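You operate a simulated robot arm through the tools that you are given. There is no shell and no other tool.

Carry out the task below with a simulated two-armed robot. There is one attempt and no reset: what you move stays moved.

Task
On the ply bench top, fold the blue rag in half, so that its two long edges meet.

It is judged by the outcome, as a careful person would: the job done as asked, and still so three seconds after it is handed in. It fails if anything else is knocked over, pushed out of place, dropped, spilled or broken. Flat cloth is picked up by pressing the open fingertips on it (5 to 10 N) and closing them slowly along it; thin cloth reads only 2 to 8 mm in the jaws.

Robot
Two 7-joint arms with two-finger parallel grippers on one trunk, on a base that moves. Base frame: it is fixed to the floor where the robot stands at the start and does not move with it; the origin is under the middle of the robot, x ahead of it, y to its left, z up; the surface under the hand at the start is at about z = 0.74. Readings come in m, rad, newtons and seconds.
The left shoulder is at the start at [0.07, 0.163, 1.045], the right one opposite. With the tool pointing down near the work surface each hand reaches from about 0.4 to 0.88 m from the robot's upright axis, wherever it stands, measured 20 degrees to its own side. Places, roughly: blue rag [-3.25, -1.75, 0.75]; ply bench top [-2.5, -2.1, 0.8]. Payload 3.43 kg a hand.
The tool frame of a hand sits at the grasp point between the pads (the TCP): z along the fingers, y along the line on which they close. The tips reach 0.034 m beyond it. The gripper opens to 0.128 m. The fingers are 0.024 m wide and 0.012 m thick; the gripper's body (0.048 by 0.13 m) begins 0.096 m behind the TCP.
Orientation is that of the tool frame in the base frame, as a unit quaternion [x, y, z, w]. With the fingers straight down and closing along the base's y, the tool's x points along the base's -x, its y along +y and its z along -z.

Tools
- The arms move only by the tool drive_tool. It takes "left_targets", "right_targets" or both (then of equal length, played together; a hand with none holds still); each is a list of rows, each a list of 3 entries, a list of its own where there are three numbers: the shift along the tool's x, y, z in mm, then the turn, a rotation vector about the tool's x, y, z in rad, then the gripper command, from -1 (shut) to 1 (fully open), values between in proportion. In form: [[[dx, dy, dz], [rx, ry, rz], fingers], ...]. A call has 1 to 20 rows; each row shifts and turns the commanded pose from where the row before left it, along the tool's axes as they then stand. Rows are played at 5 a second. More than 0.05 m and 0.15 rad between two rows, or a gripper value outside its range, and nothing of the call is played. Where a pose cannot be reached the arm comes as near as it can. A force on the tool above 40 N (or 10 N above the force at the start of the call, whichever is more), or a blocked arm, ends the call early, and 0.2 s more pass. Each finger travels about 0.153 m/s and halts on what it meets, pressing with about 42 N; the grip force reading is that of the motor and also rises with nothing between the fingers. The clock runs only during rows and for 0.2 s after the last one: add rows that do not move to give the fingers time. It gives the time, the measured TCP pose, the force on the tool (base axes), the opening and the grip force at its end, in the units of the frame above (readings bear some noise), with the torque about the TCP (base axes, N m) and any sound that the robot's microphone picked up.
- Cameras (640 x 400 px; columns grow to the right, rows downward): "scene" is now at [0.1393, -0.0043, 1.2806]; the picture's right is [-0.04, -1.00, 0.00], its down [-0.52, 0.02, -0.85] and it looks along [0.85, -0.03, -0.52] (base axes); focal length 296 px, centre (320, 200). "left" rides on the left gripper at [0.076, 0.011, -0.16] in its tool frame; the picture's right is [-0.15, 0.99, 0.00], its down [-0.88, -0.13, -0.46] and it looks along [-0.45, -0.07, 0.89] (tool axes); focal length 234 px, centre (320, 200). "right" rides on the right gripper at [0.076, -0.011, -0.16] in its tool frame; the picture's right is [0.15, 0.99, 0.00], its down [-0.88, 0.13, -0.46] and it looks along [-0.45, 0.07, 0.89] (tool axes); focal length 234 px, centre (320, 200). There is no depth. A picture from a camera that has moved, and an enlarged one, comes with that camera's place and axes in the base frame and with its lens.
- snapshot(camera): a new picture of that camera. It takes no simulated time.
- raise_lower(by): slides the trunk up (or, below 0, down) by that many m; the arms and the scene camera ride with it, the base frame stays. It gives what a move gives, with no picture.
- steer(legs): drives the robot by 1 to 6 legs, each [ahead, left, turn to the left] in m, m and rad, along the robot's own axes; the way and the turn of a leg run together, so that a leg with both is an arc; at most 1.5 m and 3.142 rad a leg. The arms and the cameras ride along, it lands a little off, and it stops where it bumps. It gives what a move gives.
- pan_tilt(pan, tilt): turns the head with the scene camera to pan (to the left, within 1.501 rad either way) and tilt (down, from -0.506 to 1.204), counted from straight ahead of the robot. It gives what a move gives.
- inspect(camera, box): a new picture of the part [left, top, right, bottom] of that camera's present view, enlarged. It takes no simulated time.
- job_done(): hands the job in; it is judged then, once.

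Places have to be worked out from the pictures, the camera data and where the tool is seen. Open the grippers and draw the arms clear of the work before you hand the job in, unless the task says otherwise.

The tools are called after ">>>" by a JSON object that holds its "method" and its "body". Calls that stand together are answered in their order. drive_tool: Moves the arms, as the interface text tells. Its arguments: {"type":"object","properties":{"left_targets":{"type":"array","items":{"type":"array"}},"right_targets":{"type":"array","items":{"type":"array"}}},"required":[]} The other tools are called the same way: raise_lower (by) moves the trunk up or down; steer (legs) drives the base; pan_tilt (pan, tilt) turns the head that bears the scene camera; snapshot (camera) takes a picture; inspect (camera, box) takes an enlarged picture of a part of a camera's view; job_done () hands the job in.

At the start:

```text
time_s: 0.0
left_eef_pos: [0.6798, 0.2395, 0.9395]
left_tool_rot: [-0.001, 1.0, 0.001, 0.0]
left_ft_force: [0.2, 0.1, -0.2]
left_moment: [0.01, -0.04, 0.0]
left_gripper_width: 0.1281
left_finger_force: 0.1
right_eef_pos: [0.5981, -0.282, 1.0188]
right_tool_rot: [0.0, 1.0, 0.0, -0.001]
right_ft_force: [0.4, -0.3, 0.1]
right_moment: [0.03, 0.0, -0.01]
right_gripper_width: 0.1281
right_finger_force: 0.0
trunk travel left (down, up): [-0.525, 0.415]
robot x, y, heading: [-0.0005, 0.0018, 0.001]
head pan, tilt (commanded): [-0.037, 0.546]
```

scene: 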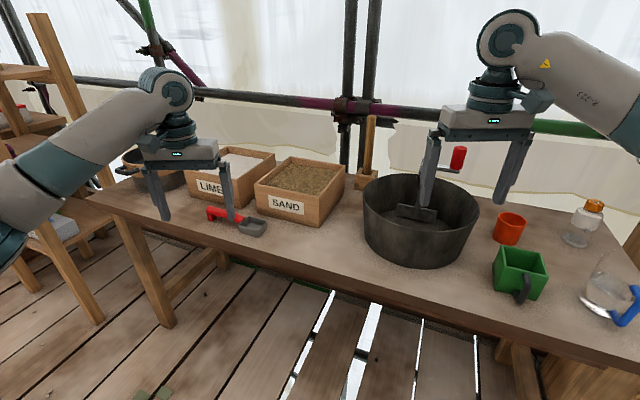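
right: 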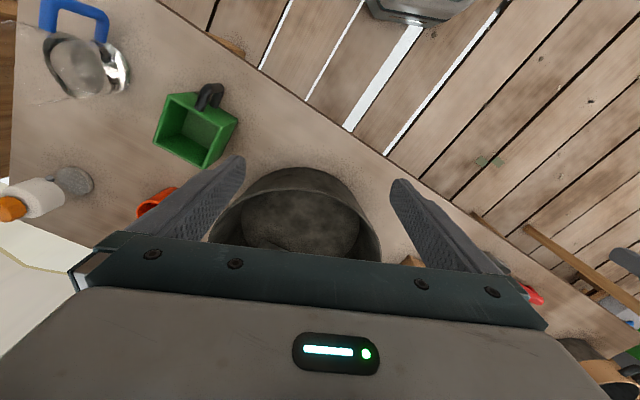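
left: 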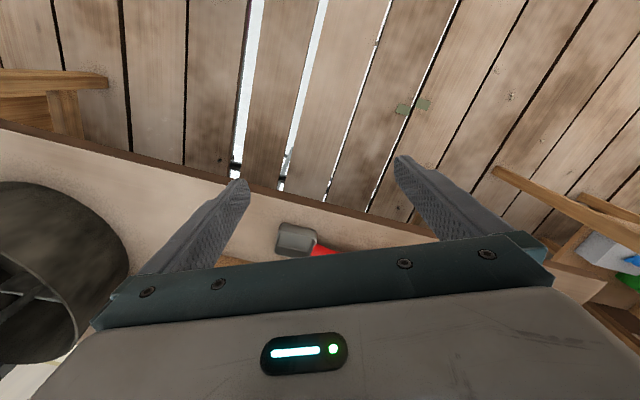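

The bench with the rag lies behind and to the right of the robot. I'll first pan the head to the right to look for it and for obstacles.

>>> {"method": "pan_tilt", "body": {"pan": -1.5, "tilt": 0.4}}

>>> {"method": "snapshot", "body": {"camera": "scene"}}

>>> {"method": "pan_tilt", "body": {"pan": 1.5, "tilt": 0.4}}

>>> {"method": "snapshot", "body": {"camera": "scene"}}

```text
time_s: 1.6
left_eef_pos: [0.6804, 0.2394, 0.9396]
left_tool_rot: [-0.001, 1.0, 0.0, 0.0]
left_ft_force: [0.1, -0.2, -0.1]
left_moment: [0.0, -0.01, -0.01]
left_gripper_width: 0.1279
left_finger_force: 0.1
right_eef_pos: [0.5975, -0.2814, 1.0185]
right_tool_rot: [0.0, 1.0, -0.001, 0.001]
right_ft_force: [0.1, -0.8, 0.6]
right_moment: [0.03, 0.02, 0.0]
right_gripper_width: 0.1281
right_finger_force: 0.1
trunk travel left (down, up): [-0.525, 0.415]
robot x, y, heading: [0.0001, -0.0007, 0.001]
head pan, tilt (commanded): [-1.499, 0.4]
```

```text
taken
camera scene: at [0.0562, -0.0933, 1.294], right [-1.0, -0.07, 0.0], down [-0.03, 0.39, -0.92], along [0.07, -0.92, -0.39], focal length 296 px, centre (320, 200)
```

scene: 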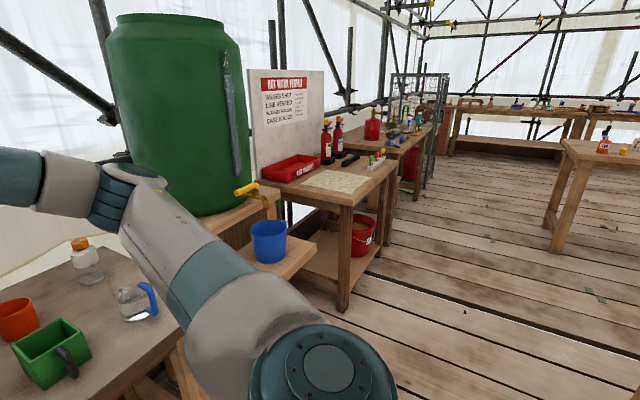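

```text
time_s: 4.2
left_eef_pos: [0.6811, 0.2403, 0.9383]
left_tool_rot: [0.0, 1.0, 0.0, 0.0]
left_ft_force: [-0.1, 0.2, -0.1]
left_moment: [0.02, 0.01, 0.02]
left_gripper_width: 0.1281
left_finger_force: 0.1
right_eef_pos: [0.5967, -0.2824, 1.0184]
right_tool_rot: [0.001, 1.0, 0.0, 0.0]
right_ft_force: [0.4, 0.9, -0.7]
right_moment: [-0.03, 0.01, 0.01]
right_gripper_width: 0.1278
right_finger_force: 0.0
trunk travel left (down, up): [-0.525, 0.415]
robot x, y, heading: [0.0001, 0.0052, -0.001]
head pan, tilt (commanded): [1.499, 0.4]
```

```text
taken
camera scene: at [0.0561, 0.0915, 1.2941], right [1.0, -0.07, 0.0], down [-0.03, -0.39, -0.92], along [0.07, 0.92, -0.39], focal length 296 px, centre (320, 200)
```

scene: 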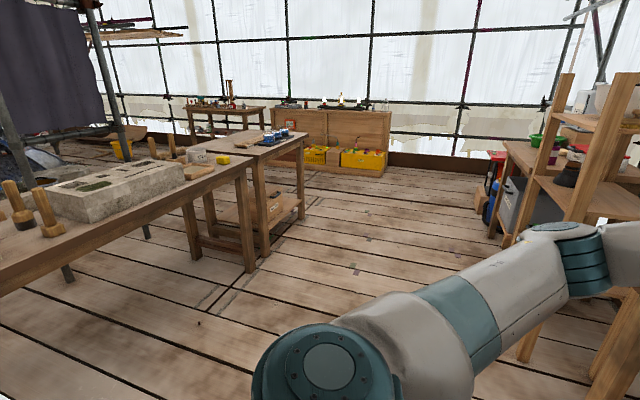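

I see the workshop; the ply bench should be the one to the rear right. Before driving I'll raise the trunk so that the hands clear the pot and the things on the table, then look again.

>>> {"method": "raise_lower", "body": {"by": 0.25}}

>>> {"method": "pan_tilt", "body": {"pan": -1.5, "tilt": 0.7}}

>>> {"method": "snapshot", "body": {"camera": "scene"}}

>>> {"method": "pan_tilt", "body": {"pan": 1.5, "tilt": 0.7}}

>>> {"method": "snapshot", "body": {"camera": "scene"}}

>>> {"method": "pan_tilt", "body": {"pan": 0.0, "tilt": 0.7}}

>>> {"method": "snapshot", "body": {"camera": "scene"}}

```text
time_s: 6.8
left_eef_pos: [0.6819, 0.2397, 1.1891]
left_tool_rot: [-0.002, 1.0, -0.001, 0.0]
left_ft_force: [-0.2, -0.2, -0.1]
left_moment: [-0.01, 0.02, -0.03]
left_gripper_width: 0.1279
left_finger_force: 0.2
right_eef_pos: [0.5979, -0.2824, 1.2691]
right_tool_rot: [0.0, 1.0, 0.0, 0.0]
right_ft_force: [-0.3, 0.1, 0.7]
right_moment: [0.01, 0.02, 0.03]
right_gripper_width: 0.1281
right_finger_force: 0.0
trunk travel left (down, up): [-0.775, 0.165]
robot x, y, heading: [-0.0024, 0.0001, -0.003]
head pan, tilt (commanded): [1.499, 0.4]
```

```text
time_s: 9.3
left_eef_pos: [0.6808, 0.241, 1.1895]
left_tool_rot: [-0.001, 1.0, 0.0, 0.0]
left_ft_force: [-0.2, -0.2, 1.2]
left_moment: [0.01, 0.0, 0.01]
left_gripper_width: 0.1279
left_finger_force: 0.1
right_eef_pos: [0.596, -0.282, 1.2687]
right_tool_rot: [0.0, 1.0, 0.0, 0.0]
right_ft_force: [0.7, -0.3, 0.0]
right_moment: [0.0, 0.01, 0.0]
right_gripper_width: 0.1277
right_finger_force: 0.1
trunk travel left (down, up): [-0.775, 0.165]
robot x, y, heading: [0.0026, 0.0007, 0.001]
head pan, tilt (commanded): [-1.499, 0.7]
```

```text
taken
camera scene: at [0.0557, -0.0857, 1.5172], right [-1.0, -0.07, 0.0], down [-0.05, 0.64, -0.76], along [0.05, -0.76, -0.64], focal length 296 px, centre (320, 200)
```

scene: 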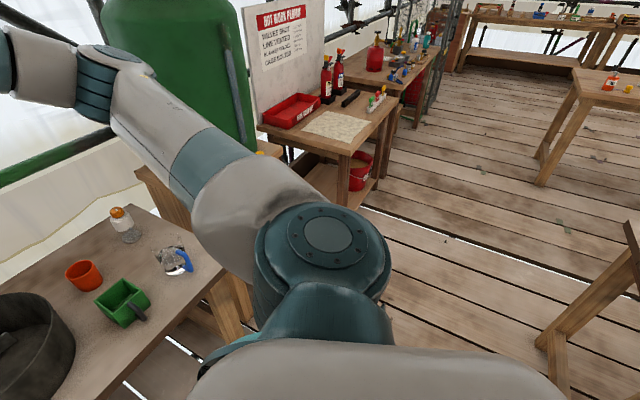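

```text
time_s: 11.9
left_eef_pos: [0.681, 0.2397, 1.1889]
left_tool_rot: [0.0, 1.0, 0.001, 0.001]
left_ft_force: [-0.2, 0.4, 0.5]
left_moment: [0.03, -0.01, -0.01]
left_gripper_width: 0.1279
left_finger_force: 0.1
right_eef_pos: [0.5962, -0.2825, 1.2702]
right_tool_rot: [0.0, 1.0, 0.001, 0.0]
right_ft_force: [-0.9, 0.2, 1.2]
right_moment: [-0.04, 0.02, -0.01]
right_gripper_width: 0.1278
right_finger_force: 0.1
trunk travel left (down, up): [-0.775, 0.165]
robot x, y, heading: [0.0011, -0.0043, -0.002]
head pan, tilt (commanded): [1.499, 0.7]
```

```text
taken
camera scene: at [0.0557, 0.0838, 1.5172], right [1.0, -0.07, 0.0], down [-0.05, -0.64, -0.76], along [0.05, 0.76, -0.64], focal length 296 px, centre (320, 200)
```

scene: 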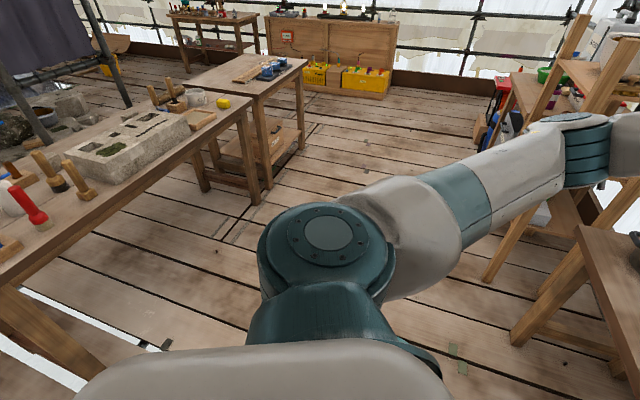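

```text
time_s: 13.6
left_eef_pos: [0.6802, 0.2405, 1.1885]
left_tool_rot: [-0.001, 1.0, 0.0, 0.0]
left_ft_force: [-0.7, 0.3, -0.1]
left_moment: [0.0, -0.01, -0.01]
left_gripper_width: 0.1279
left_finger_force: 0.0
right_eef_pos: [0.5979, -0.2817, 1.2693]
right_tool_rot: [0.0, 1.0, -0.001, 0.0]
right_ft_force: [0.5, 0.6, 0.1]
right_moment: [0.0, -0.02, 0.0]
right_gripper_width: 0.128
right_finger_force: 0.0
trunk travel left (down, up): [-0.775, 0.165]
robot x, y, heading: [-0.0015, 0.0002, -0.002]
head pan, tilt (commanded): [0.0, 0.7]
```

```text
taken
camera scene: at [0.1345, -0.0009, 1.5172], right [0.0, -1.0, 0.0], down [-0.64, 0.0, -0.76], along [0.76, 0.0, -0.64], focal length 296 px, centre (320, 200)
```

scene: 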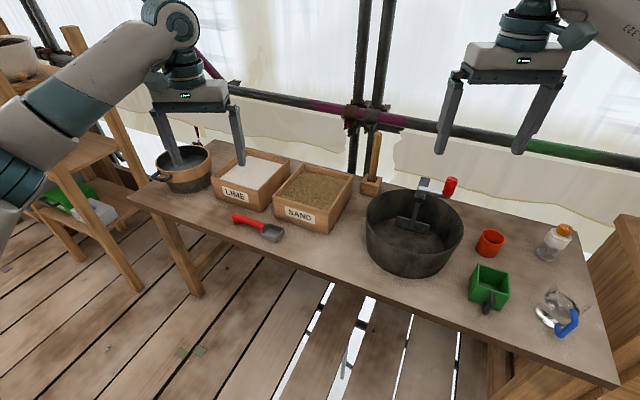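

The table ahead holds the pot and containers and another bench seems to stand about 0.9 m behind the robot on either side. I'll back off a little, turn to the right with the hands held high, and look for the ply bench.

>>> {"method": "steer", "body": {"legs": [[-0.2, 0, 0], [0, 0, -1.3]]}}

>>> {"method": "pan_tilt", "body": {"pan": 0.0, "tilt": 0.5}}

>>> {"method": "snapshot", "body": {"camera": "scene"}}

>>> {"method": "pan_tilt", "body": {"pan": -1.0, "tilt": 0.5}}

>>> {"method": "snapshot", "body": {"camera": "scene"}}

```text
time_s: 18.3
left_eef_pos: [0.2226, -0.5886, 1.1887]
left_tool_rot: [0.602, 0.798, 0.0, 0.0]
left_ft_force: [0.5, -1.4, 0.2]
left_moment: [-0.03, -0.01, 0.03]
left_gripper_width: 0.1282
left_finger_force: 0.0
right_eef_pos: [-0.3017, -0.6509, 1.2706]
right_tool_rot: [0.602, 0.798, 0.0, 0.001]
right_ft_force: [-0.4, -0.1, -1.1]
right_moment: [0.01, -0.01, 0.01]
right_gripper_width: 0.1282
right_finger_force: 0.1
trunk travel left (down, up): [-0.775, 0.165]
robot x, y, heading: [-0.1966, -0.0001, -1.289]
head pan, tilt (commanded): [0.0, 0.7]
```

```text
time_s: 19.1
left_eef_pos: [0.2227, -0.5882, 1.1887]
left_tool_rot: [0.602, 0.798, 0.0, 0.0]
left_ft_force: [0.1, -0.4, 0.0]
left_moment: [-0.01, -0.02, -0.02]
left_gripper_width: 0.1278
left_finger_force: 0.1
right_eef_pos: [-0.3019, -0.6517, 1.2693]
right_tool_rot: [0.602, 0.798, -0.001, 0.0]
right_ft_force: [0.3, -0.3, -0.9]
right_moment: [-0.02, -0.04, -0.03]
right_gripper_width: 0.1279
right_finger_force: 0.1
trunk travel left (down, up): [-0.775, 0.165]
robot x, y, heading: [-0.1942, 0.0008, -1.29]
head pan, tilt (commanded): [0.0, 0.499]
```

```text
taken
camera scene: at [-0.1576, -0.1369, 1.5348], right [-0.96, -0.27, 0.0], down [-0.13, 0.46, -0.88], along [0.24, -0.84, -0.48], focal length 296 px, centre (320, 200)
```

scene: 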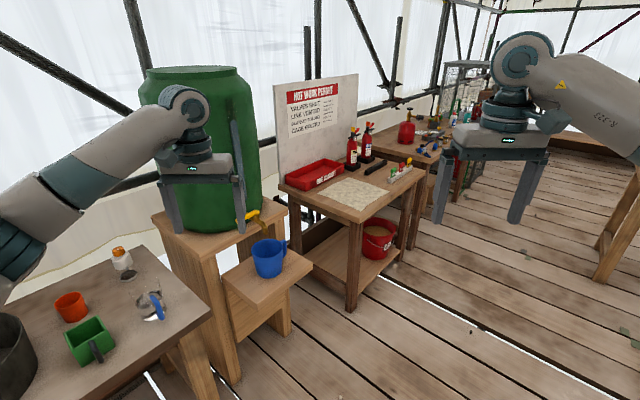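

```text
time_s: 20.3
left_eef_pos: [0.223, -0.5894, 1.1884]
left_tool_rot: [0.602, 0.798, 0.0, 0.0]
left_ft_force: [-0.4, 0.3, 0.3]
left_moment: [0.02, -0.01, 0.01]
left_gripper_width: 0.1279
left_finger_force: 0.1
right_eef_pos: [-0.3025, -0.6516, 1.2699]
right_tool_rot: [0.603, 0.798, -0.001, 0.0]
right_ft_force: [0.6, -0.1, 0.4]
right_moment: [-0.01, 0.02, 0.0]
right_gripper_width: 0.1282
right_finger_force: 0.1
trunk travel left (down, up): [-0.775, 0.165]
robot x, y, heading: [-0.1957, 0.0011, -1.291]
head pan, tilt (commanded): [-1.0, 0.499]
```

```text
taken
camera scene: at [-0.2424, -0.1177, 1.5349], right [-0.75, 0.66, 0.0], down [0.32, 0.36, -0.88], along [-0.58, -0.66, -0.48], focal length 296 px, centre (320, 200)
```

scene: 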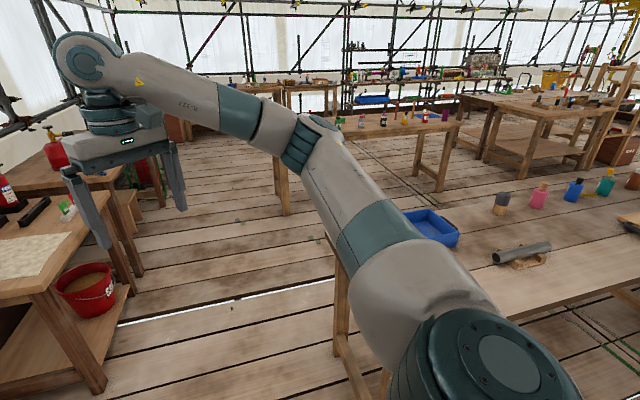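

The bench at the centre, partly hidden by the arm, matches the ply bench (expected near pixel 360–430, 120). I'll enlarge that region.

>>> {"method": "inspect", "body": {"camera": "scene", "box": [260, 60, 500, 210]}}

>>> {"method": "pan_tilt", "body": {"pan": -1.5, "tilt": 0.5}}

>>> {"method": "snapshot", "body": {"camera": "scene"}}

```text
2.67 times, centred on (380, 135) of scene
camera zoom: at [-0.2424, -0.1177, 1.5349], right [-0.75, 0.66, 0.0], down [0.32, 0.36, -0.88], along [-0.58, -0.66, -0.48], focal length 788 px, centre (160, 373)
```

zoom: 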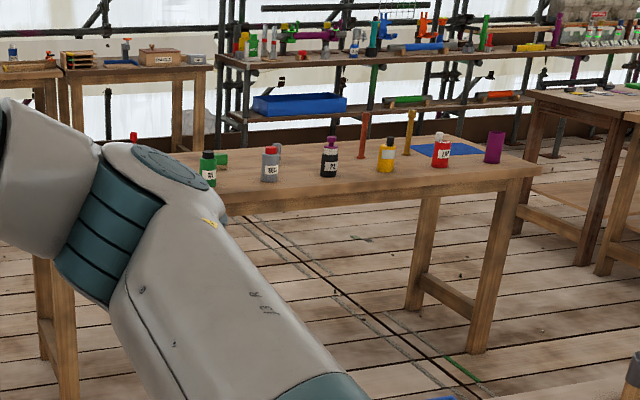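

```text
time_s: 21.3
left_eef_pos: [0.2221, -0.589, 1.1888]
left_tool_rot: [0.601, 0.799, 0.001, 0.001]
left_ft_force: [-0.4, -0.1, 0.9]
left_moment: [-0.01, 0.02, 0.01]
left_gripper_width: 0.1281
left_finger_force: 0.1
right_eef_pos: [-0.303, -0.6524, 1.2696]
right_tool_rot: [0.602, 0.798, 0.0, 0.0]
right_ft_force: [-0.6, -1.1, 0.9]
right_moment: [0.0, 0.04, 0.0]
right_gripper_width: 0.1281
right_finger_force: 0.1
trunk travel left (down, up): [-0.775, 0.165]
robot x, y, heading: [-0.1932, -0.0001, -1.294]
head pan, tilt (commanded): [-1.499, 0.499]
```

```text
taken
camera scene: at [-0.2678, -0.0806, 1.5349], right [-0.34, 0.94, 0.0], down [0.45, 0.16, -0.88], along [-0.82, -0.3, -0.48], focal length 296 px, centre (320, 200)
```

scene: 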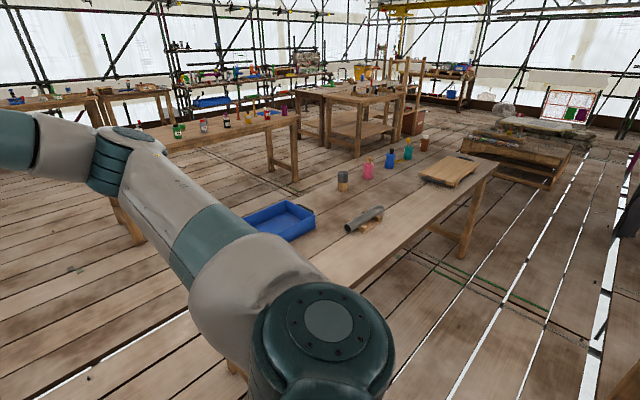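

The blue rag is visible at the far-right end of the ply bench, behind a red bottle and a purple cup. I'll turn to face parallel to that aisle, and drive partway between the near bench and the permit table, then look again.

>>> {"method": "steer", "body": {"legs": [[0, 0, -0.65]]}}

>>> {"method": "pan_tilt", "body": {"pan": 0.0, "tilt": 0.7}}

>>> {"method": "snapshot", "body": {"camera": "scene"}}

>>> {"method": "pan_tilt", "body": {"pan": -1.3, "tilt": 0.9}}

>>> {"method": "snapshot", "body": {"camera": "scene"}}

```text
time_s: 23.4
left_eef_pos: [-0.2139, -0.7214, 1.1889]
left_tool_rot: [0.824, 0.567, 0.001, 0.0]
left_ft_force: [0.0, 0.3, 0.1]
left_moment: [0.01, 0.03, 0.0]
left_gripper_width: 0.128
left_finger_force: 0.0
right_eef_pos: [-0.6718, -0.4569, 1.2688]
right_tool_rot: [0.824, 0.567, 0.0, 0.0]
right_ft_force: [-0.7, 0.9, -0.6]
right_moment: [0.0, -0.02, -0.01]
right_gripper_width: 0.128
right_finger_force: 0.1
trunk travel left (down, up): [-0.775, 0.165]
robot x, y, heading: [-0.1969, -0.0015, -1.939]
head pan, tilt (commanded): [-1.499, 0.499]
```

```text
time_s: 25.0
left_eef_pos: [-0.2134, -0.7217, 1.1894]
left_tool_rot: [0.824, 0.567, 0.0, -0.001]
left_ft_force: [-0.3, -0.1, -0.2]
left_moment: [-0.03, -0.02, -0.03]
left_gripper_width: 0.1282
left_finger_force: 0.1
right_eef_pos: [-0.6721, -0.4571, 1.2684]
right_tool_rot: [0.824, 0.567, -0.001, 0.0]
right_ft_force: [0.2, -0.4, -0.5]
right_moment: [0.01, 0.01, 0.0]
right_gripper_width: 0.128
right_finger_force: 0.0
trunk travel left (down, up): [-0.775, 0.165]
robot x, y, heading: [-0.1957, 0.0003, -1.938]
head pan, tilt (commanded): [0.0, 0.7]
```

```text
taken
camera scene: at [-0.2445, -0.1273, 1.5172], right [-0.93, 0.36, 0.0], down [0.23, 0.6, -0.76], along [-0.27, -0.71, -0.64], focal length 296 px, centre (320, 200)
```

scene: 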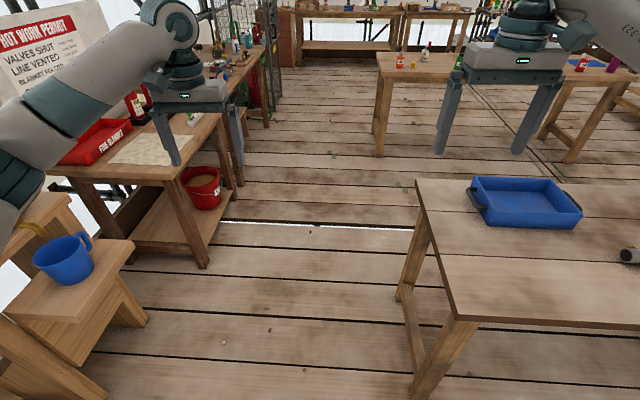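

```text
time_s: 26.5
left_eef_pos: [-0.2137, -0.7215, 1.1885]
left_tool_rot: [0.824, 0.567, 0.001, 0.0]
left_ft_force: [0.5, -0.1, -0.3]
left_moment: [-0.01, 0.03, 0.0]
left_gripper_width: 0.1282
left_finger_force: 0.0
right_eef_pos: [-0.6716, -0.4565, 1.2699]
right_tool_rot: [0.823, 0.567, 0.0, 0.0]
right_ft_force: [0.5, -0.7, -0.1]
right_moment: [-0.01, 0.01, -0.01]
right_gripper_width: 0.1281
right_finger_force: 0.0
trunk travel left (down, up): [-0.775, 0.165]
robot x, y, heading: [-0.1942, 0.0022, -1.939]
head pan, tilt (commanded): [-1.3, 0.901]
```

```text
taken
camera scene: at [-0.2893, -0.0408, 1.501], right [0.09, 1.0, 0.0], down [0.78, -0.07, -0.62], along [-0.62, 0.06, -0.78], focal length 296 px, centre (320, 200)
```

scene: 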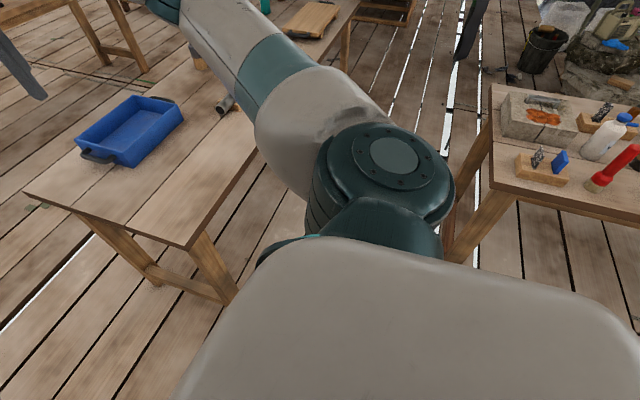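

The passage between the near bench (corners about [-0.73,-0.38] and [-1.01,-0.95]) and the permit table (about [0,-1.35]) is roughly 1.1 m wide. I'll drive through its middle in short legs toward the aisle in front of the ply bench.

>>> {"method": "steer", "body": {"legs": [[0.56, 0.216, 0], [0.714, -0.046, 0], [0.44, -0.31, 0]]}}

>>> {"method": "pan_tilt", "body": {"pan": -0.6, "tilt": 0.6}}

>>> {"method": "snapshot", "body": {"camera": "scene"}}

```text
time_s: 36.1
left_eef_pos: [-0.9447, -2.273, 1.1899]
left_tool_rot: [0.821, 0.572, 0.0, 0.0]
left_ft_force: [0.9, -0.7, 0.6]
left_moment: [0.01, 0.01, 0.0]
left_gripper_width: 0.128
left_finger_force: 0.0
right_eef_pos: [-1.4053, -2.0125, 1.2708]
right_tool_rot: [0.821, 0.571, 0.0, 0.001]
right_ft_force: [0.3, 0.1, -0.2]
right_moment: [0.0, -0.01, 0.01]
right_gripper_width: 0.1279
right_finger_force: 0.1
trunk travel left (down, up): [-0.775, 0.165]
robot x, y, heading: [-0.9344, -1.5532, -1.928]
head pan, tilt (commanded): [-1.3, 0.901]
```

```text
time_s: 37.1
left_eef_pos: [-0.9445, -2.2737, 1.1898]
left_tool_rot: [0.821, 0.571, 0.001, 0.0]
left_ft_force: [-0.1, -0.9, -0.4]
left_moment: [0.01, -0.03, 0.03]
left_gripper_width: 0.128
left_finger_force: 0.1
right_eef_pos: [-1.4047, -2.0127, 1.2698]
right_tool_rot: [0.821, 0.571, -0.001, 0.0]
right_ft_force: [0.7, 0.2, 0.5]
right_moment: [-0.04, 0.01, 0.01]
right_gripper_width: 0.1282
right_finger_force: 0.1
trunk travel left (down, up): [-0.775, 0.165]
robot x, y, heading: [-0.9381, -1.5468, -1.928]
head pan, tilt (commanded): [-0.6, 0.6]
```

```text
taken
camera scene: at [-1.0235, -1.6509, 1.5258], right [-0.58, 0.82, 0.0], down [0.46, 0.33, -0.82], along [-0.67, -0.47, -0.57], focal length 296 px, centre (320, 200)
```

scene: 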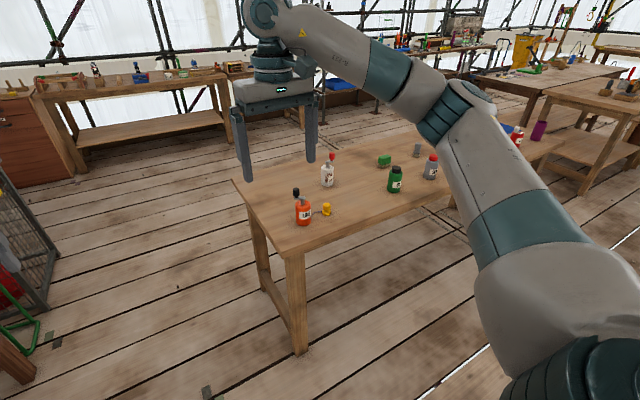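

The ply bench's left end is now clear in view (corner about [-1.6,-2.2], depth about 0.6 m). I'll slide sideways along the aisle toward the rag end, and look.

>>> {"method": "steer", "body": {"legs": [[0.02, -1.2, 0]]}}

>>> {"method": "pan_tilt", "body": {"pan": -0.3, "tilt": 0.6}}

>>> {"method": "snapshot", "body": {"camera": "scene"}}

>>> {"method": "pan_tilt", "body": {"pan": -1.3, "tilt": 0.5}}

>>> {"method": "snapshot", "body": {"camera": "scene"}}

```text
time_s: 43.3
left_eef_pos: [-2.0924, -1.8614, 1.1893]
left_tool_rot: [0.826, 0.563, 0.001, 0.0]
left_ft_force: [0.2, -0.1, 0.4]
left_moment: [0.03, 0.0, -0.02]
left_gripper_width: 0.1281
left_finger_force: 0.0
right_eef_pos: [-2.5489, -1.5909, 1.2701]
right_tool_rot: [0.826, 0.563, 0.0, 0.0]
right_ft_force: [0.3, -0.1, -0.7]
right_moment: [0.03, -0.02, 0.01]
right_gripper_width: 0.128
right_finger_force: 0.0
trunk travel left (down, up): [-0.775, 0.165]
robot x, y, heading: [-2.067, -1.1411, -1.95]
head pan, tilt (commanded): [-0.6, 0.6]
```

```text
time_s: 44.1
left_eef_pos: [-2.092, -1.8613, 1.1889]
left_tool_rot: [0.826, 0.564, 0.0, 0.0]
left_ft_force: [0.3, 0.2, -0.2]
left_moment: [-0.01, 0.0, 0.0]
left_gripper_width: 0.1282
left_finger_force: 0.1
right_eef_pos: [-2.5488, -1.5923, 1.2699]
right_tool_rot: [0.826, 0.564, 0.0, 0.001]
right_ft_force: [-0.3, -1.3, 0.1]
right_moment: [0.01, 0.04, 0.0]
right_gripper_width: 0.1279
right_finger_force: 0.1
trunk travel left (down, up): [-0.775, 0.165]
robot x, y, heading: [-2.0676, -1.1421, -1.95]
head pan, tilt (commanded): [-0.3, 0.6]
```

```text
taken
camera scene: at [-2.1427, -1.2558, 1.5258], right [-0.78, 0.63, 0.0], down [0.35, 0.44, -0.82], along [-0.52, -0.64, -0.57], focal length 296 px, centre (320, 200)
```

scene: 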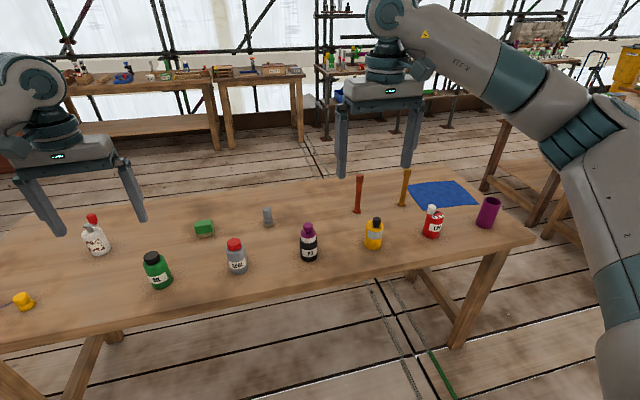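

```text
time_s: 45.3
left_eef_pos: [-2.0923, -1.8616, 1.1888]
left_tool_rot: [0.826, 0.563, 0.0, 0.0]
left_ft_force: [0.9, 0.3, -0.5]
left_moment: [0.04, -0.02, 0.01]
left_gripper_width: 0.1282
left_finger_force: 0.1
right_eef_pos: [-2.5489, -1.5926, 1.2692]
right_tool_rot: [0.826, 0.564, 0.0, -0.001]
right_ft_force: [-0.8, -0.8, -0.3]
right_moment: [0.0, -0.03, 0.02]
right_gripper_width: 0.1279
right_finger_force: 0.0
trunk travel left (down, up): [-0.775, 0.165]
robot x, y, heading: [-2.0663, -1.1393, -1.942]
head pan, tilt (commanded): [-1.3, 0.499]
```

```text
taken
camera scene: at [-2.1778, -1.1776, 1.5349], right [0.1, 0.99, 0.0], down [0.48, -0.05, -0.88], along [-0.87, 0.09, -0.48], focal length 296 px, centre (320, 200)
```

scene: 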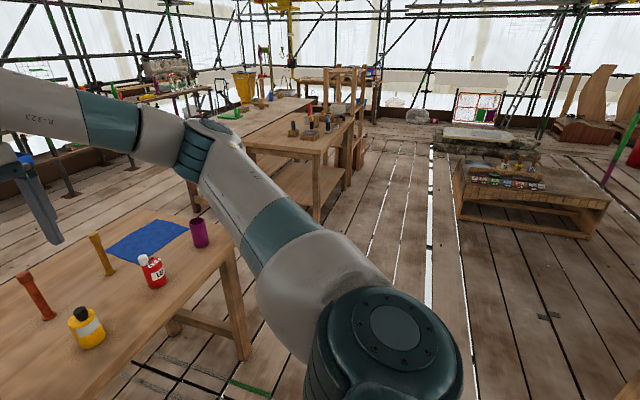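

The rag lies flat near the bench's far-right end, behind the red bottle and purple cup. I'll enlarge it to measure its corners.

>>> {"method": "inspect", "body": {"camera": "scene", "box": [60, 190, 260, 315]}}

>>> {"method": "pan_tilt", "body": {"pan": -0.7, "tilt": 0.55}}

>>> {"method": "inspect", "body": {"camera": "scene", "box": [0, 0, 640, 400]}}

```text
3.20 times, centred on (160, 252) of scene
camera zoom: at [-2.1778, -1.1776, 1.5349], right [0.1, 0.99, 0.0], down [0.48, -0.05, -0.88], along [-0.87, 0.09, -0.48], focal length 946 px, centre (832, 32)
```

zoom: 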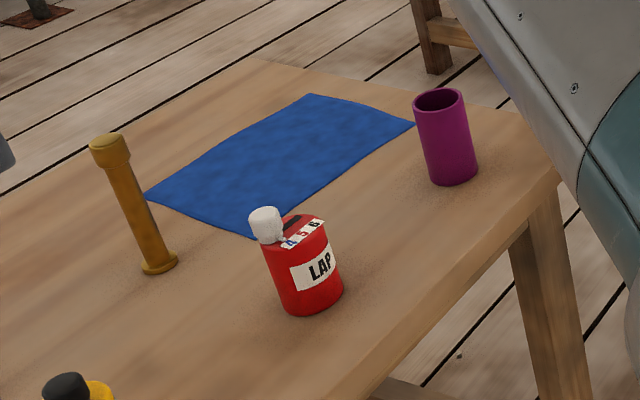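

```text
time_s: 46.3
left_eef_pos: [-2.0928, -1.8604, 1.1882]
left_tool_rot: [0.826, 0.564, -0.001, -0.001]
left_ft_force: [-0.3, 0.0, 0.0]
left_moment: [0.0, 0.02, -0.02]
left_gripper_width: 0.1277
left_finger_force: 0.0
right_eef_pos: [-2.5486, -1.5917, 1.2705]
right_tool_rot: [0.826, 0.564, 0.0, 0.0]
right_ft_force: [-0.1, -0.5, -0.6]
right_moment: [0.02, 0.0, 0.0]
right_gripper_width: 0.1279
right_finger_force: 0.0
trunk travel left (down, up): [-0.775, 0.165]
robot x, y, heading: [-2.0709, -1.1363, -1.947]
head pan, tilt (commanded): [-0.7, 0.55]
```

```text
1.00 times, centred on (320, 200) of scene (not enlarged: the box is as wide or as high as the picture)
camera zoom: at [-2.1663, -1.2296, 1.5303], right [-0.48, 0.88, 0.0], down [0.46, 0.25, -0.85], along [-0.75, -0.41, -0.52], focal length 296 px, centre (320, 200)
```

zoom: 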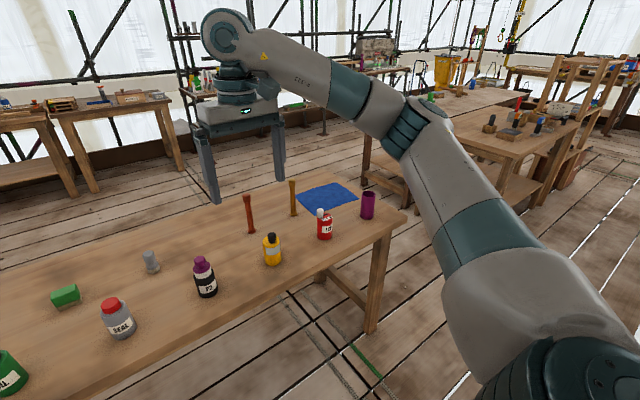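

From these corners I judge the rag at about [-3.32,-1.83], 0.265 × 0.21 m, with its long edges parallel to the bench. The bottle, cup and candle make the far side of the bench a better place to work from, so I'll drive around the right end, in stages.

>>> {"method": "steer", "body": {"legs": [[0.11, -1.33, 0]]}}

>>> {"method": "pan_tilt", "body": {"pan": 0.0, "tilt": 0.75}}

>>> {"method": "snapshot", "body": {"camera": "scene"}}

>>> {"method": "pan_tilt", "body": {"pan": -0.7, "tilt": 0.6}}

>>> {"method": "snapshot", "body": {"camera": "scene"}}

```text
time_s: 53.0
left_eef_pos: [-3.3592, -1.4871, 1.1901]
left_tool_rot: [0.823, 0.569, 0.0, -0.001]
left_ft_force: [0.1, -0.1, 0.0]
left_moment: [-0.04, -0.03, 0.0]
left_gripper_width: 0.1279
left_finger_force: 0.1
right_eef_pos: [-3.8166, -1.2247, 1.2694]
right_tool_rot: [0.823, 0.568, 0.001, 0.001]
right_ft_force: [0.7, 0.8, 0.4]
right_moment: [0.02, -0.02, -0.03]
right_gripper_width: 0.1283
right_finger_force: 0.1
trunk travel left (down, up): [-0.775, 0.165]
robot x, y, heading: [-3.339, -0.7644, -1.937]
head pan, tilt (commanded): [-0.7, 0.55]
```

```text
time_s: 54.1
left_eef_pos: [-3.3597, -1.486, 1.1881]
left_tool_rot: [0.823, 0.569, 0.001, 0.0]
left_ft_force: [0.3, -0.3, -0.7]
left_moment: [-0.01, 0.01, 0.01]
left_gripper_width: 0.1277
left_finger_force: 0.1
right_eef_pos: [-3.8174, -1.2232, 1.2702]
right_tool_rot: [0.823, 0.568, 0.0, 0.0]
right_ft_force: [-0.4, 0.1, 0.9]
right_moment: [0.05, -0.02, -0.01]
right_gripper_width: 0.1282
right_finger_force: 0.1
trunk travel left (down, up): [-0.775, 0.165]
robot x, y, heading: [-3.3434, -0.7675, -1.935]
head pan, tilt (commanded): [0.0, 0.75]
```

```text
taken
camera scene: at [-3.39, -0.8908, 1.513], right [-0.93, 0.36, 0.0], down [0.24, 0.64, -0.73], along [-0.26, -0.68, -0.68], focal length 296 px, centre (320, 200)
```

scene: 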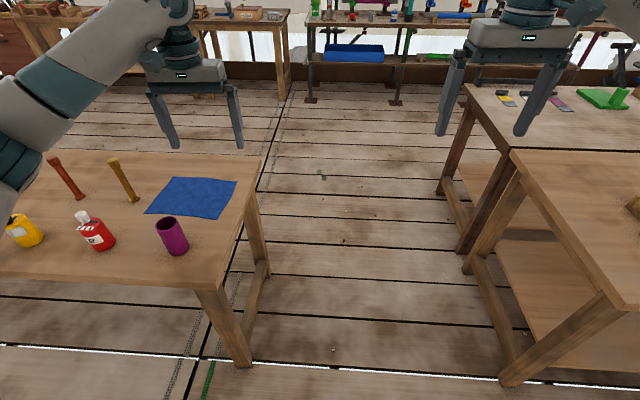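

```text
time_s: 55.1
left_eef_pos: [-3.3586, -1.4865, 1.1895]
left_tool_rot: [0.822, 0.569, 0.001, -0.001]
left_ft_force: [0.2, 0.2, -0.9]
left_moment: [0.01, 0.01, -0.01]
left_gripper_width: 0.1279
left_finger_force: 0.1
right_eef_pos: [-3.8173, -1.2227, 1.2697]
right_tool_rot: [0.823, 0.568, 0.0, 0.0]
right_ft_force: [0.6, -0.4, 0.1]
right_moment: [0.04, 0.0, 0.0]
right_gripper_width: 0.1279
right_finger_force: 0.0
trunk travel left (down, up): [-0.775, 0.165]
robot x, y, heading: [-3.3418, -0.7666, -1.93]
head pan, tilt (commanded): [-0.7, 0.6]
```

```text
taken
camera scene: at [-3.4378, -0.8564, 1.5258], right [-0.49, 0.87, 0.0], down [0.49, 0.28, -0.82], along [-0.72, -0.4, -0.57], focal length 296 px, centre (320, 200)
```

scene: 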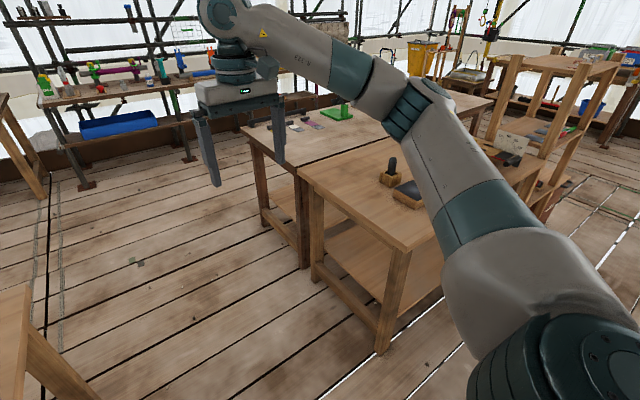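

Comparing the two views, the bench top works out at about z=0.80 and the rag at about [-3.25,-1.79], 0.25 × 0.20 m. The gap between the bench's right end and the next bench is about 1.05 m; I'll drive down its centre to the far side.

>>> {"method": "steer", "body": {"legs": [[0, 0, -0.05], [0, -0.235, 0], [1.4, 0, 0], [0.5, 0, 0], [0, 0.5, 0]]}}

>>> {"method": "pan_tilt", "body": {"pan": 1.0, "tilt": 0.7}}

>>> {"method": "snapshot", "body": {"camera": "scene"}}

>>> {"method": "pan_tilt", "body": {"pan": 0.0, "tilt": 0.5}}

>>> {"method": "snapshot", "body": {"camera": "scene"}}

```text
time_s: 68.9
left_eef_pos: [-3.916, -3.3204, 1.189]
left_tool_rot: [0.841, 0.541, 0.001, 0.0]
left_ft_force: [-1.0, 0.8, 0.0]
left_moment: [0.03, -0.01, 0.01]
left_gripper_width: 0.1282
left_finger_force: 0.1
right_eef_pos: [-4.3549, -3.027, 1.2704]
right_tool_rot: [0.842, 0.539, 0.0, 0.0]
right_ft_force: [0.3, -0.1, 0.5]
right_moment: [0.0, -0.05, -0.02]
right_gripper_width: 0.128
right_finger_force: 0.0
trunk travel left (down, up): [-0.775, 0.165]
robot x, y, heading: [-3.8511, -2.604, -1.996]
head pan, tilt (commanded): [-0.7, 0.6]
```

```text
time_s: 70.6
left_eef_pos: [-3.9151, -3.3212, 1.1882]
left_tool_rot: [0.842, 0.54, 0.001, 0.0]
left_ft_force: [0.5, -0.6, 1.0]
left_moment: [-0.02, -0.03, 0.0]
left_gripper_width: 0.1278
left_finger_force: 0.1
right_eef_pos: [-4.3544, -3.0267, 1.2698]
right_tool_rot: [0.842, 0.539, 0.0, 0.0]
right_ft_force: [-0.7, -0.4, -0.3]
right_moment: [0.0, 0.03, 0.02]
right_gripper_width: 0.128
right_finger_force: 0.1
trunk travel left (down, up): [-0.775, 0.165]
robot x, y, heading: [-3.8466, -2.6032, -2.005]
head pan, tilt (commanded): [1.0, 0.7]
```

```text
taken
camera scene: at [-3.825, -2.7204, 1.5172], right [-0.84, -0.54, 0.0], down [-0.35, 0.54, -0.76], along [0.41, -0.64, -0.64], focal length 296 px, centre (320, 200)
```

scene: 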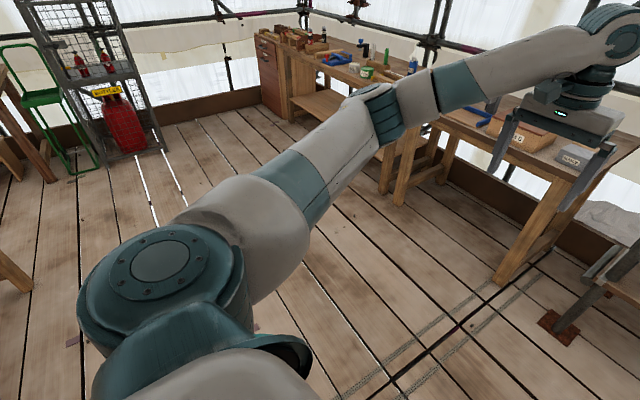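

```text
time_s: 71.9
left_eef_pos: [-3.9148, -3.3211, 1.19]
left_tool_rot: [0.842, 0.54, 0.001, -0.001]
left_ft_force: [0.2, 0.2, -0.1]
left_moment: [-0.01, 0.03, 0.01]
left_gripper_width: 0.128
left_finger_force: 0.1
right_eef_pos: [-4.3543, -3.0267, 1.2681]
right_tool_rot: [0.842, 0.539, 0.0, 0.0]
right_ft_force: [-0.8, -0.2, -0.3]
right_moment: [0.02, 0.03, 0.02]
right_gripper_width: 0.128
right_finger_force: 0.0
trunk travel left (down, up): [-0.775, 0.165]
robot x, y, heading: [-3.8473, -2.6044, -2.001]
head pan, tilt (commanded): [0.0, 0.499]
```

```text
taken
camera scene: at [-3.9087, -2.7315, 1.5349], right [-0.91, 0.42, 0.0], down [0.2, 0.44, -0.88], along [-0.37, -0.8, -0.48], focal length 296 px, centre (320, 200)
```

scene: 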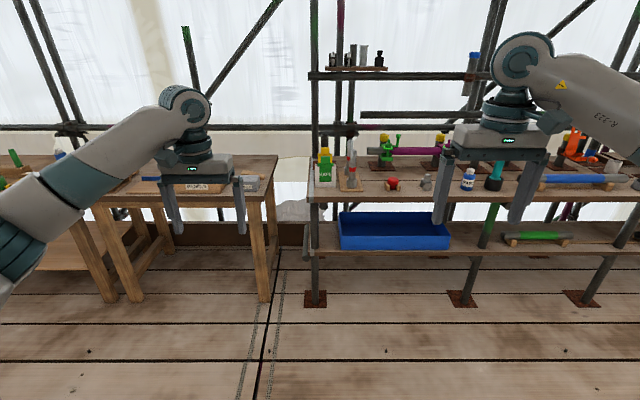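

There is free floor all round here (shelf about 1.5 m away). I'll turn to the left by about 3.11 rad so that the robot faces the rag from the far side of the bench.

>>> {"method": "steer", "body": {"legs": [[0, 0, 1.55], [0, 0, 1.56]]}}

>>> {"method": "pan_tilt", "body": {"pan": 0.0, "tilt": 0.8}}

>>> {"method": "snapshot", "body": {"camera": "scene"}}

```text
time_s: 79.9
left_eef_pos: [-3.7696, -1.8837, 1.1887]
left_tool_rot: [-0.533, 0.846, 0.0, 0.0]
left_ft_force: [0.4, -0.6, -0.2]
left_moment: [-0.01, 0.04, -0.01]
left_gripper_width: 0.1282
left_finger_force: 0.1
right_eef_pos: [-3.3361, -2.1854, 1.2686]
right_tool_rot: [-0.532, 0.847, 0.0, 0.001]
right_ft_force: [-0.2, -0.1, -0.2]
right_moment: [-0.02, -0.01, 0.02]
right_gripper_width: 0.1281
right_finger_force: 0.1
trunk travel left (down, up): [-0.775, 0.165]
robot x, y, heading: [-3.8512, -2.6015, 1.124]
head pan, tilt (commanded): [0.0, 0.499]
```

```text
time_s: 80.7
left_eef_pos: [-3.7699, -1.8843, 1.19]
left_tool_rot: [-0.533, 0.846, 0.0, -0.001]
left_ft_force: [0.9, 0.1, 0.1]
left_moment: [0.0, 0.02, 0.0]
left_gripper_width: 0.128
left_finger_force: 0.1
right_eef_pos: [-3.3359, -2.1864, 1.2689]
right_tool_rot: [-0.532, 0.847, 0.0, 0.0]
right_ft_force: [-0.1, 0.8, -0.4]
right_moment: [0.03, 0.02, -0.01]
right_gripper_width: 0.1283
right_finger_force: 0.1
trunk travel left (down, up): [-0.775, 0.165]
robot x, y, heading: [-3.8496, -2.6027, 1.123]
head pan, tilt (commanded): [0.0, 0.799]
```

```text
taken
camera scene: at [-3.7927, -2.4848, 1.509], right [0.9, -0.43, 0.0], down [-0.31, -0.65, -0.7], along [0.3, 0.63, -0.72], focal length 296 px, centre (320, 200)
```

scene: 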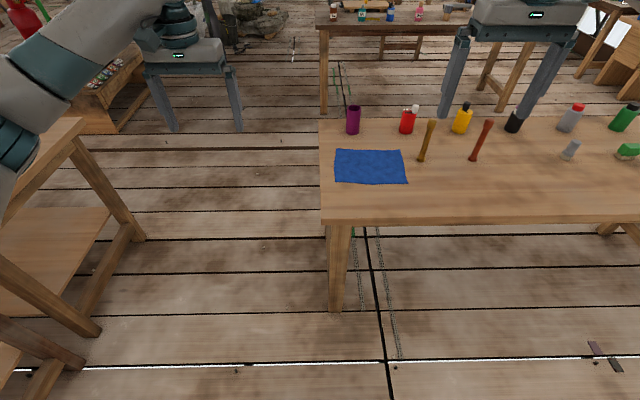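

Facing the rag now: corners work out to about [-3.31,-1.63], [-3.07,-1.76], [-3.18,-1.93], [-3.41,-1.80], so centre [-3.24,-1.78], size 0.26 × 0.20 m, long axis at about 150.6°. I'll square up with its long edges and drive up to about 0.38 m from the bench edge.

>>> {"method": "steer", "body": {"legs": [[0, 0, -0.065], [0.35, -0.124, 0]]}}

>>> {"method": "pan_tilt", "body": {"pan": 0.0, "tilt": 0.95}}

>>> {"method": "snapshot", "body": {"camera": "scene"}}

```text
time_s: 83.5
left_eef_pos: [-3.45, -1.6465, 1.1892]
left_tool_rot: [-0.51, 0.86, 0.0, -0.001]
left_ft_force: [-0.6, -0.2, -0.3]
left_moment: [0.0, -0.01, 0.06]
left_gripper_width: 0.128
left_finger_force: 0.1
right_eef_pos: [-3.0329, -1.9717, 1.2698]
right_tool_rot: [-0.509, 0.861, 0.001, 0.001]
right_ft_force: [0.2, -0.1, -0.8]
right_moment: [0.01, 0.01, 0.01]
right_gripper_width: 0.1279
right_finger_force: 0.1
trunk travel left (down, up): [-0.775, 0.165]
robot x, y, heading: [-3.5675, -2.3567, 1.071]
head pan, tilt (commanded): [0.0, 0.799]
```

```text
time_s: 84.2
left_eef_pos: [-3.4482, -1.6452, 1.19]
left_tool_rot: [-0.509, 0.861, 0.0, -0.001]
left_ft_force: [-0.1, 0.6, 0.3]
left_moment: [0.0, 0.02, 0.01]
left_gripper_width: 0.1278
left_finger_force: 0.2
right_eef_pos: [-3.0323, -1.971, 1.2692]
right_tool_rot: [-0.508, 0.861, 0.0, -0.001]
right_ft_force: [0.9, 0.9, -0.7]
right_moment: [-0.01, 0.02, 0.0]
right_gripper_width: 0.128
right_finger_force: 0.0
trunk travel left (down, up): [-0.775, 0.165]
robot x, y, heading: [-3.5688, -2.3576, 1.063]
head pan, tilt (commanded): [0.0, 0.949]
```

```text
taken
camera scene: at [-3.5089, -2.2502, 1.4974], right [0.88, -0.48, 0.0], down [-0.39, -0.71, -0.58], along [0.28, 0.51, -0.81], focal length 296 px, centre (320, 200)
```

scene: 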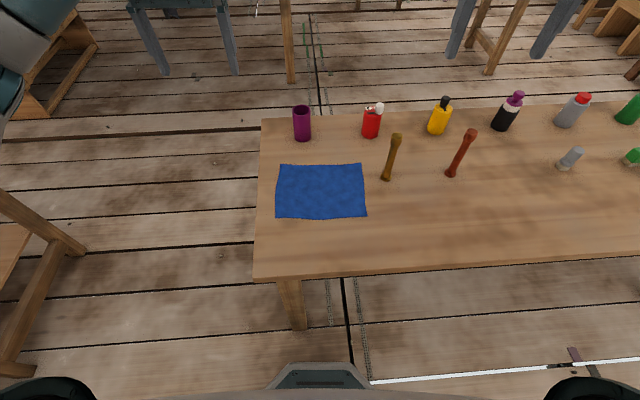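

Rag is square on and well in reach. I'll enlarge the view to measure it precisely.

>>> {"method": "inspect", "body": {"camera": "scene", "box": [240, 95, 420, 240]}}

```text
2.76 times, centred on (330, 168) of scene
camera zoom: at [-3.5089, -2.2502, 1.4974], right [0.88, -0.48, 0.0], down [-0.39, -0.71, -0.58], along [0.28, 0.51, -0.81], focal length 816 px, centre (292, 290)
```

zoom: 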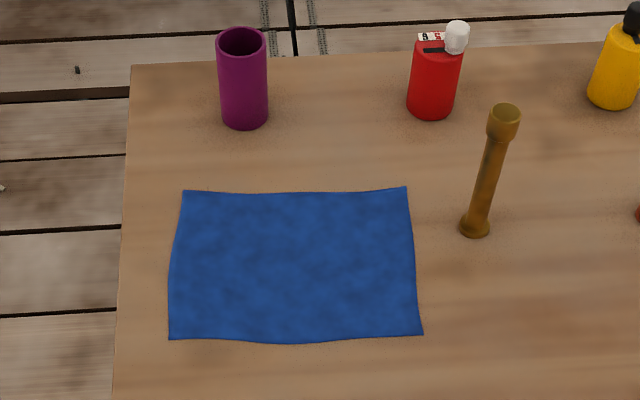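

Measured from the robot's axis, the rag spans 0.566–0.767 m ahead and from 0.125 m left to 0.132 m right, with the candle at 0.71 ahead / 0.20 right (top about z=0.97). I'll lower the trunk to a good working height, still with both hands above everything.

>>> {"method": "raise_lower", "body": {"by": -0.17}}

```text
time_s: 86.2
left_eef_pos: [-3.4498, -1.6448, 1.0189]
left_tool_rot: [-0.509, 0.861, 0.001, 0.0]
left_ft_force: [0.1, -0.2, -0.1]
left_moment: [0.01, 0.0, -0.01]
left_gripper_width: 0.1281
left_finger_force: 0.0
right_eef_pos: [-3.0329, -1.9714, 1.1005]
right_tool_rot: [-0.508, 0.862, 0.0, 0.0]
right_ft_force: [0.6, -0.8, -0.4]
right_moment: [-0.02, -0.02, 0.0]
right_gripper_width: 0.1281
right_finger_force: 0.1
trunk travel left (down, up): [-0.605, 0.335]
robot x, y, heading: [-3.5722, -2.3565, 1.068]
head pan, tilt (commanded): [0.0, 0.949]
```

Now I'll bring both hands over the far long edge of the rag (about 0.10 m either side of its middle), staying above the candle, with the jaws partly closed to about 45 mm.

>>> {"method": "drive_tool", "body": {"left_targets": [[[-12.3, -23.2, 0], [0, 0, 0], 0.5], [[-12.3, -23.2, 0], [0, 0, 0], 0.2], [[-12.3, -23.2, 0], [0, 0, 0], 0], [[-12.3, -23.2, 0], [0, 0, 0], -0.1], [[-12.3, -23.2, 0], [0, 0, 0], -0.2], [[-12.3, -23.2, 0], [0, 0, 0], -0.3], [[0, 0, 0], [0, 0, 0], -0.3], [[0, 0, 0], [0, 0, 0], -0.3]], "right_targets": [[[-27, 30.5, 0], [0, 0, 0], 0.5], [[-27, 30.5, 0], [0, 0, 0], 0.2], [[-27, 30.5, 0], [0, 0, 0], 0], [[-27, 30.5, 0], [0, 0, 0], -0.1], [[-27, 30.5, 0], [0, 0, 0], -0.2], [[-27, 30.5, 0], [0, 0, 0], -0.3], [[0, 0, 35], [0, 0, 0], -0.3], [[0, 0, 35], [0, 0, 0], -0.3]]}}

>>> {"method": "snapshot", "body": {"camera": "scene"}}

>>> {"method": "snapshot", "body": {"camera": "left"}}

>>> {"method": "snapshot", "body": {"camera": "right"}}

```text
time_s: 88.0
left_eef_pos: [-3.2902, -1.649, 1.019]
left_tool_rot: [-0.509, 0.861, -0.001, -0.001]
left_ft_force: [0.6, 0.4, -0.9]
left_moment: [0.0, -0.02, 0.02]
left_gripper_width: 0.0448
left_finger_force: 0.0
right_eef_pos: [-3.1157, -1.7394, 1.0297]
right_tool_rot: [-0.509, 0.861, 0.0, 0.001]
right_ft_force: [-0.3, 0.3, 0.1]
right_moment: [-0.01, -0.01, 0.03]
right_gripper_width: 0.0444
right_finger_force: 0.0
trunk travel left (down, up): [-0.605, 0.335]
robot x, y, heading: [-3.5645, -2.3606, 1.067]
head pan, tilt (commanded): [0.0, 0.949]
```

```text
taken
camera scene: at [-3.5089, -2.25, 1.3274], right [0.88, -0.48, 0.0], down [-0.39, -0.71, -0.58], along [0.28, 0.51, -0.81], focal length 296 px, centre (320, 200)
```

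scene: 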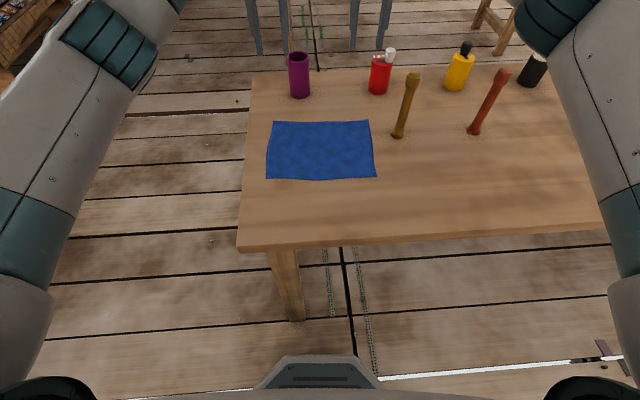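

```text
taken
camera left: at [-3.3365, -1.7093, 1.179], right [-0.8, 0.61, 0.0], down [0.54, 0.71, 0.45], along [0.27, 0.36, -0.89], focal length 234 px, centre (320, 200)
```

left: 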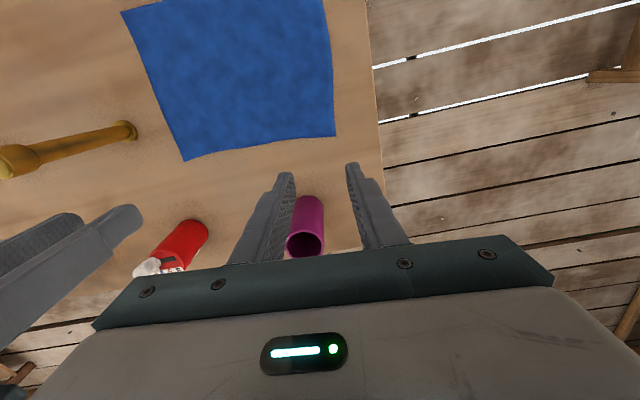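

```text
taken
camera right: at [-3.1403, -1.8118, 1.1889], right [-0.94, 0.35, 0.0], down [0.31, 0.83, 0.46], along [0.16, 0.43, -0.89], focal length 234 px, centre (320, 200)
```

right: 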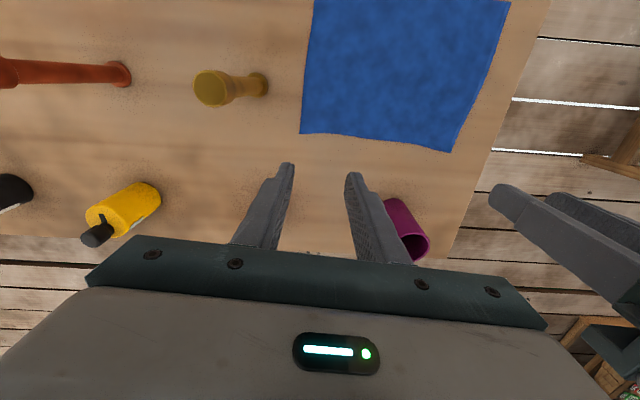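

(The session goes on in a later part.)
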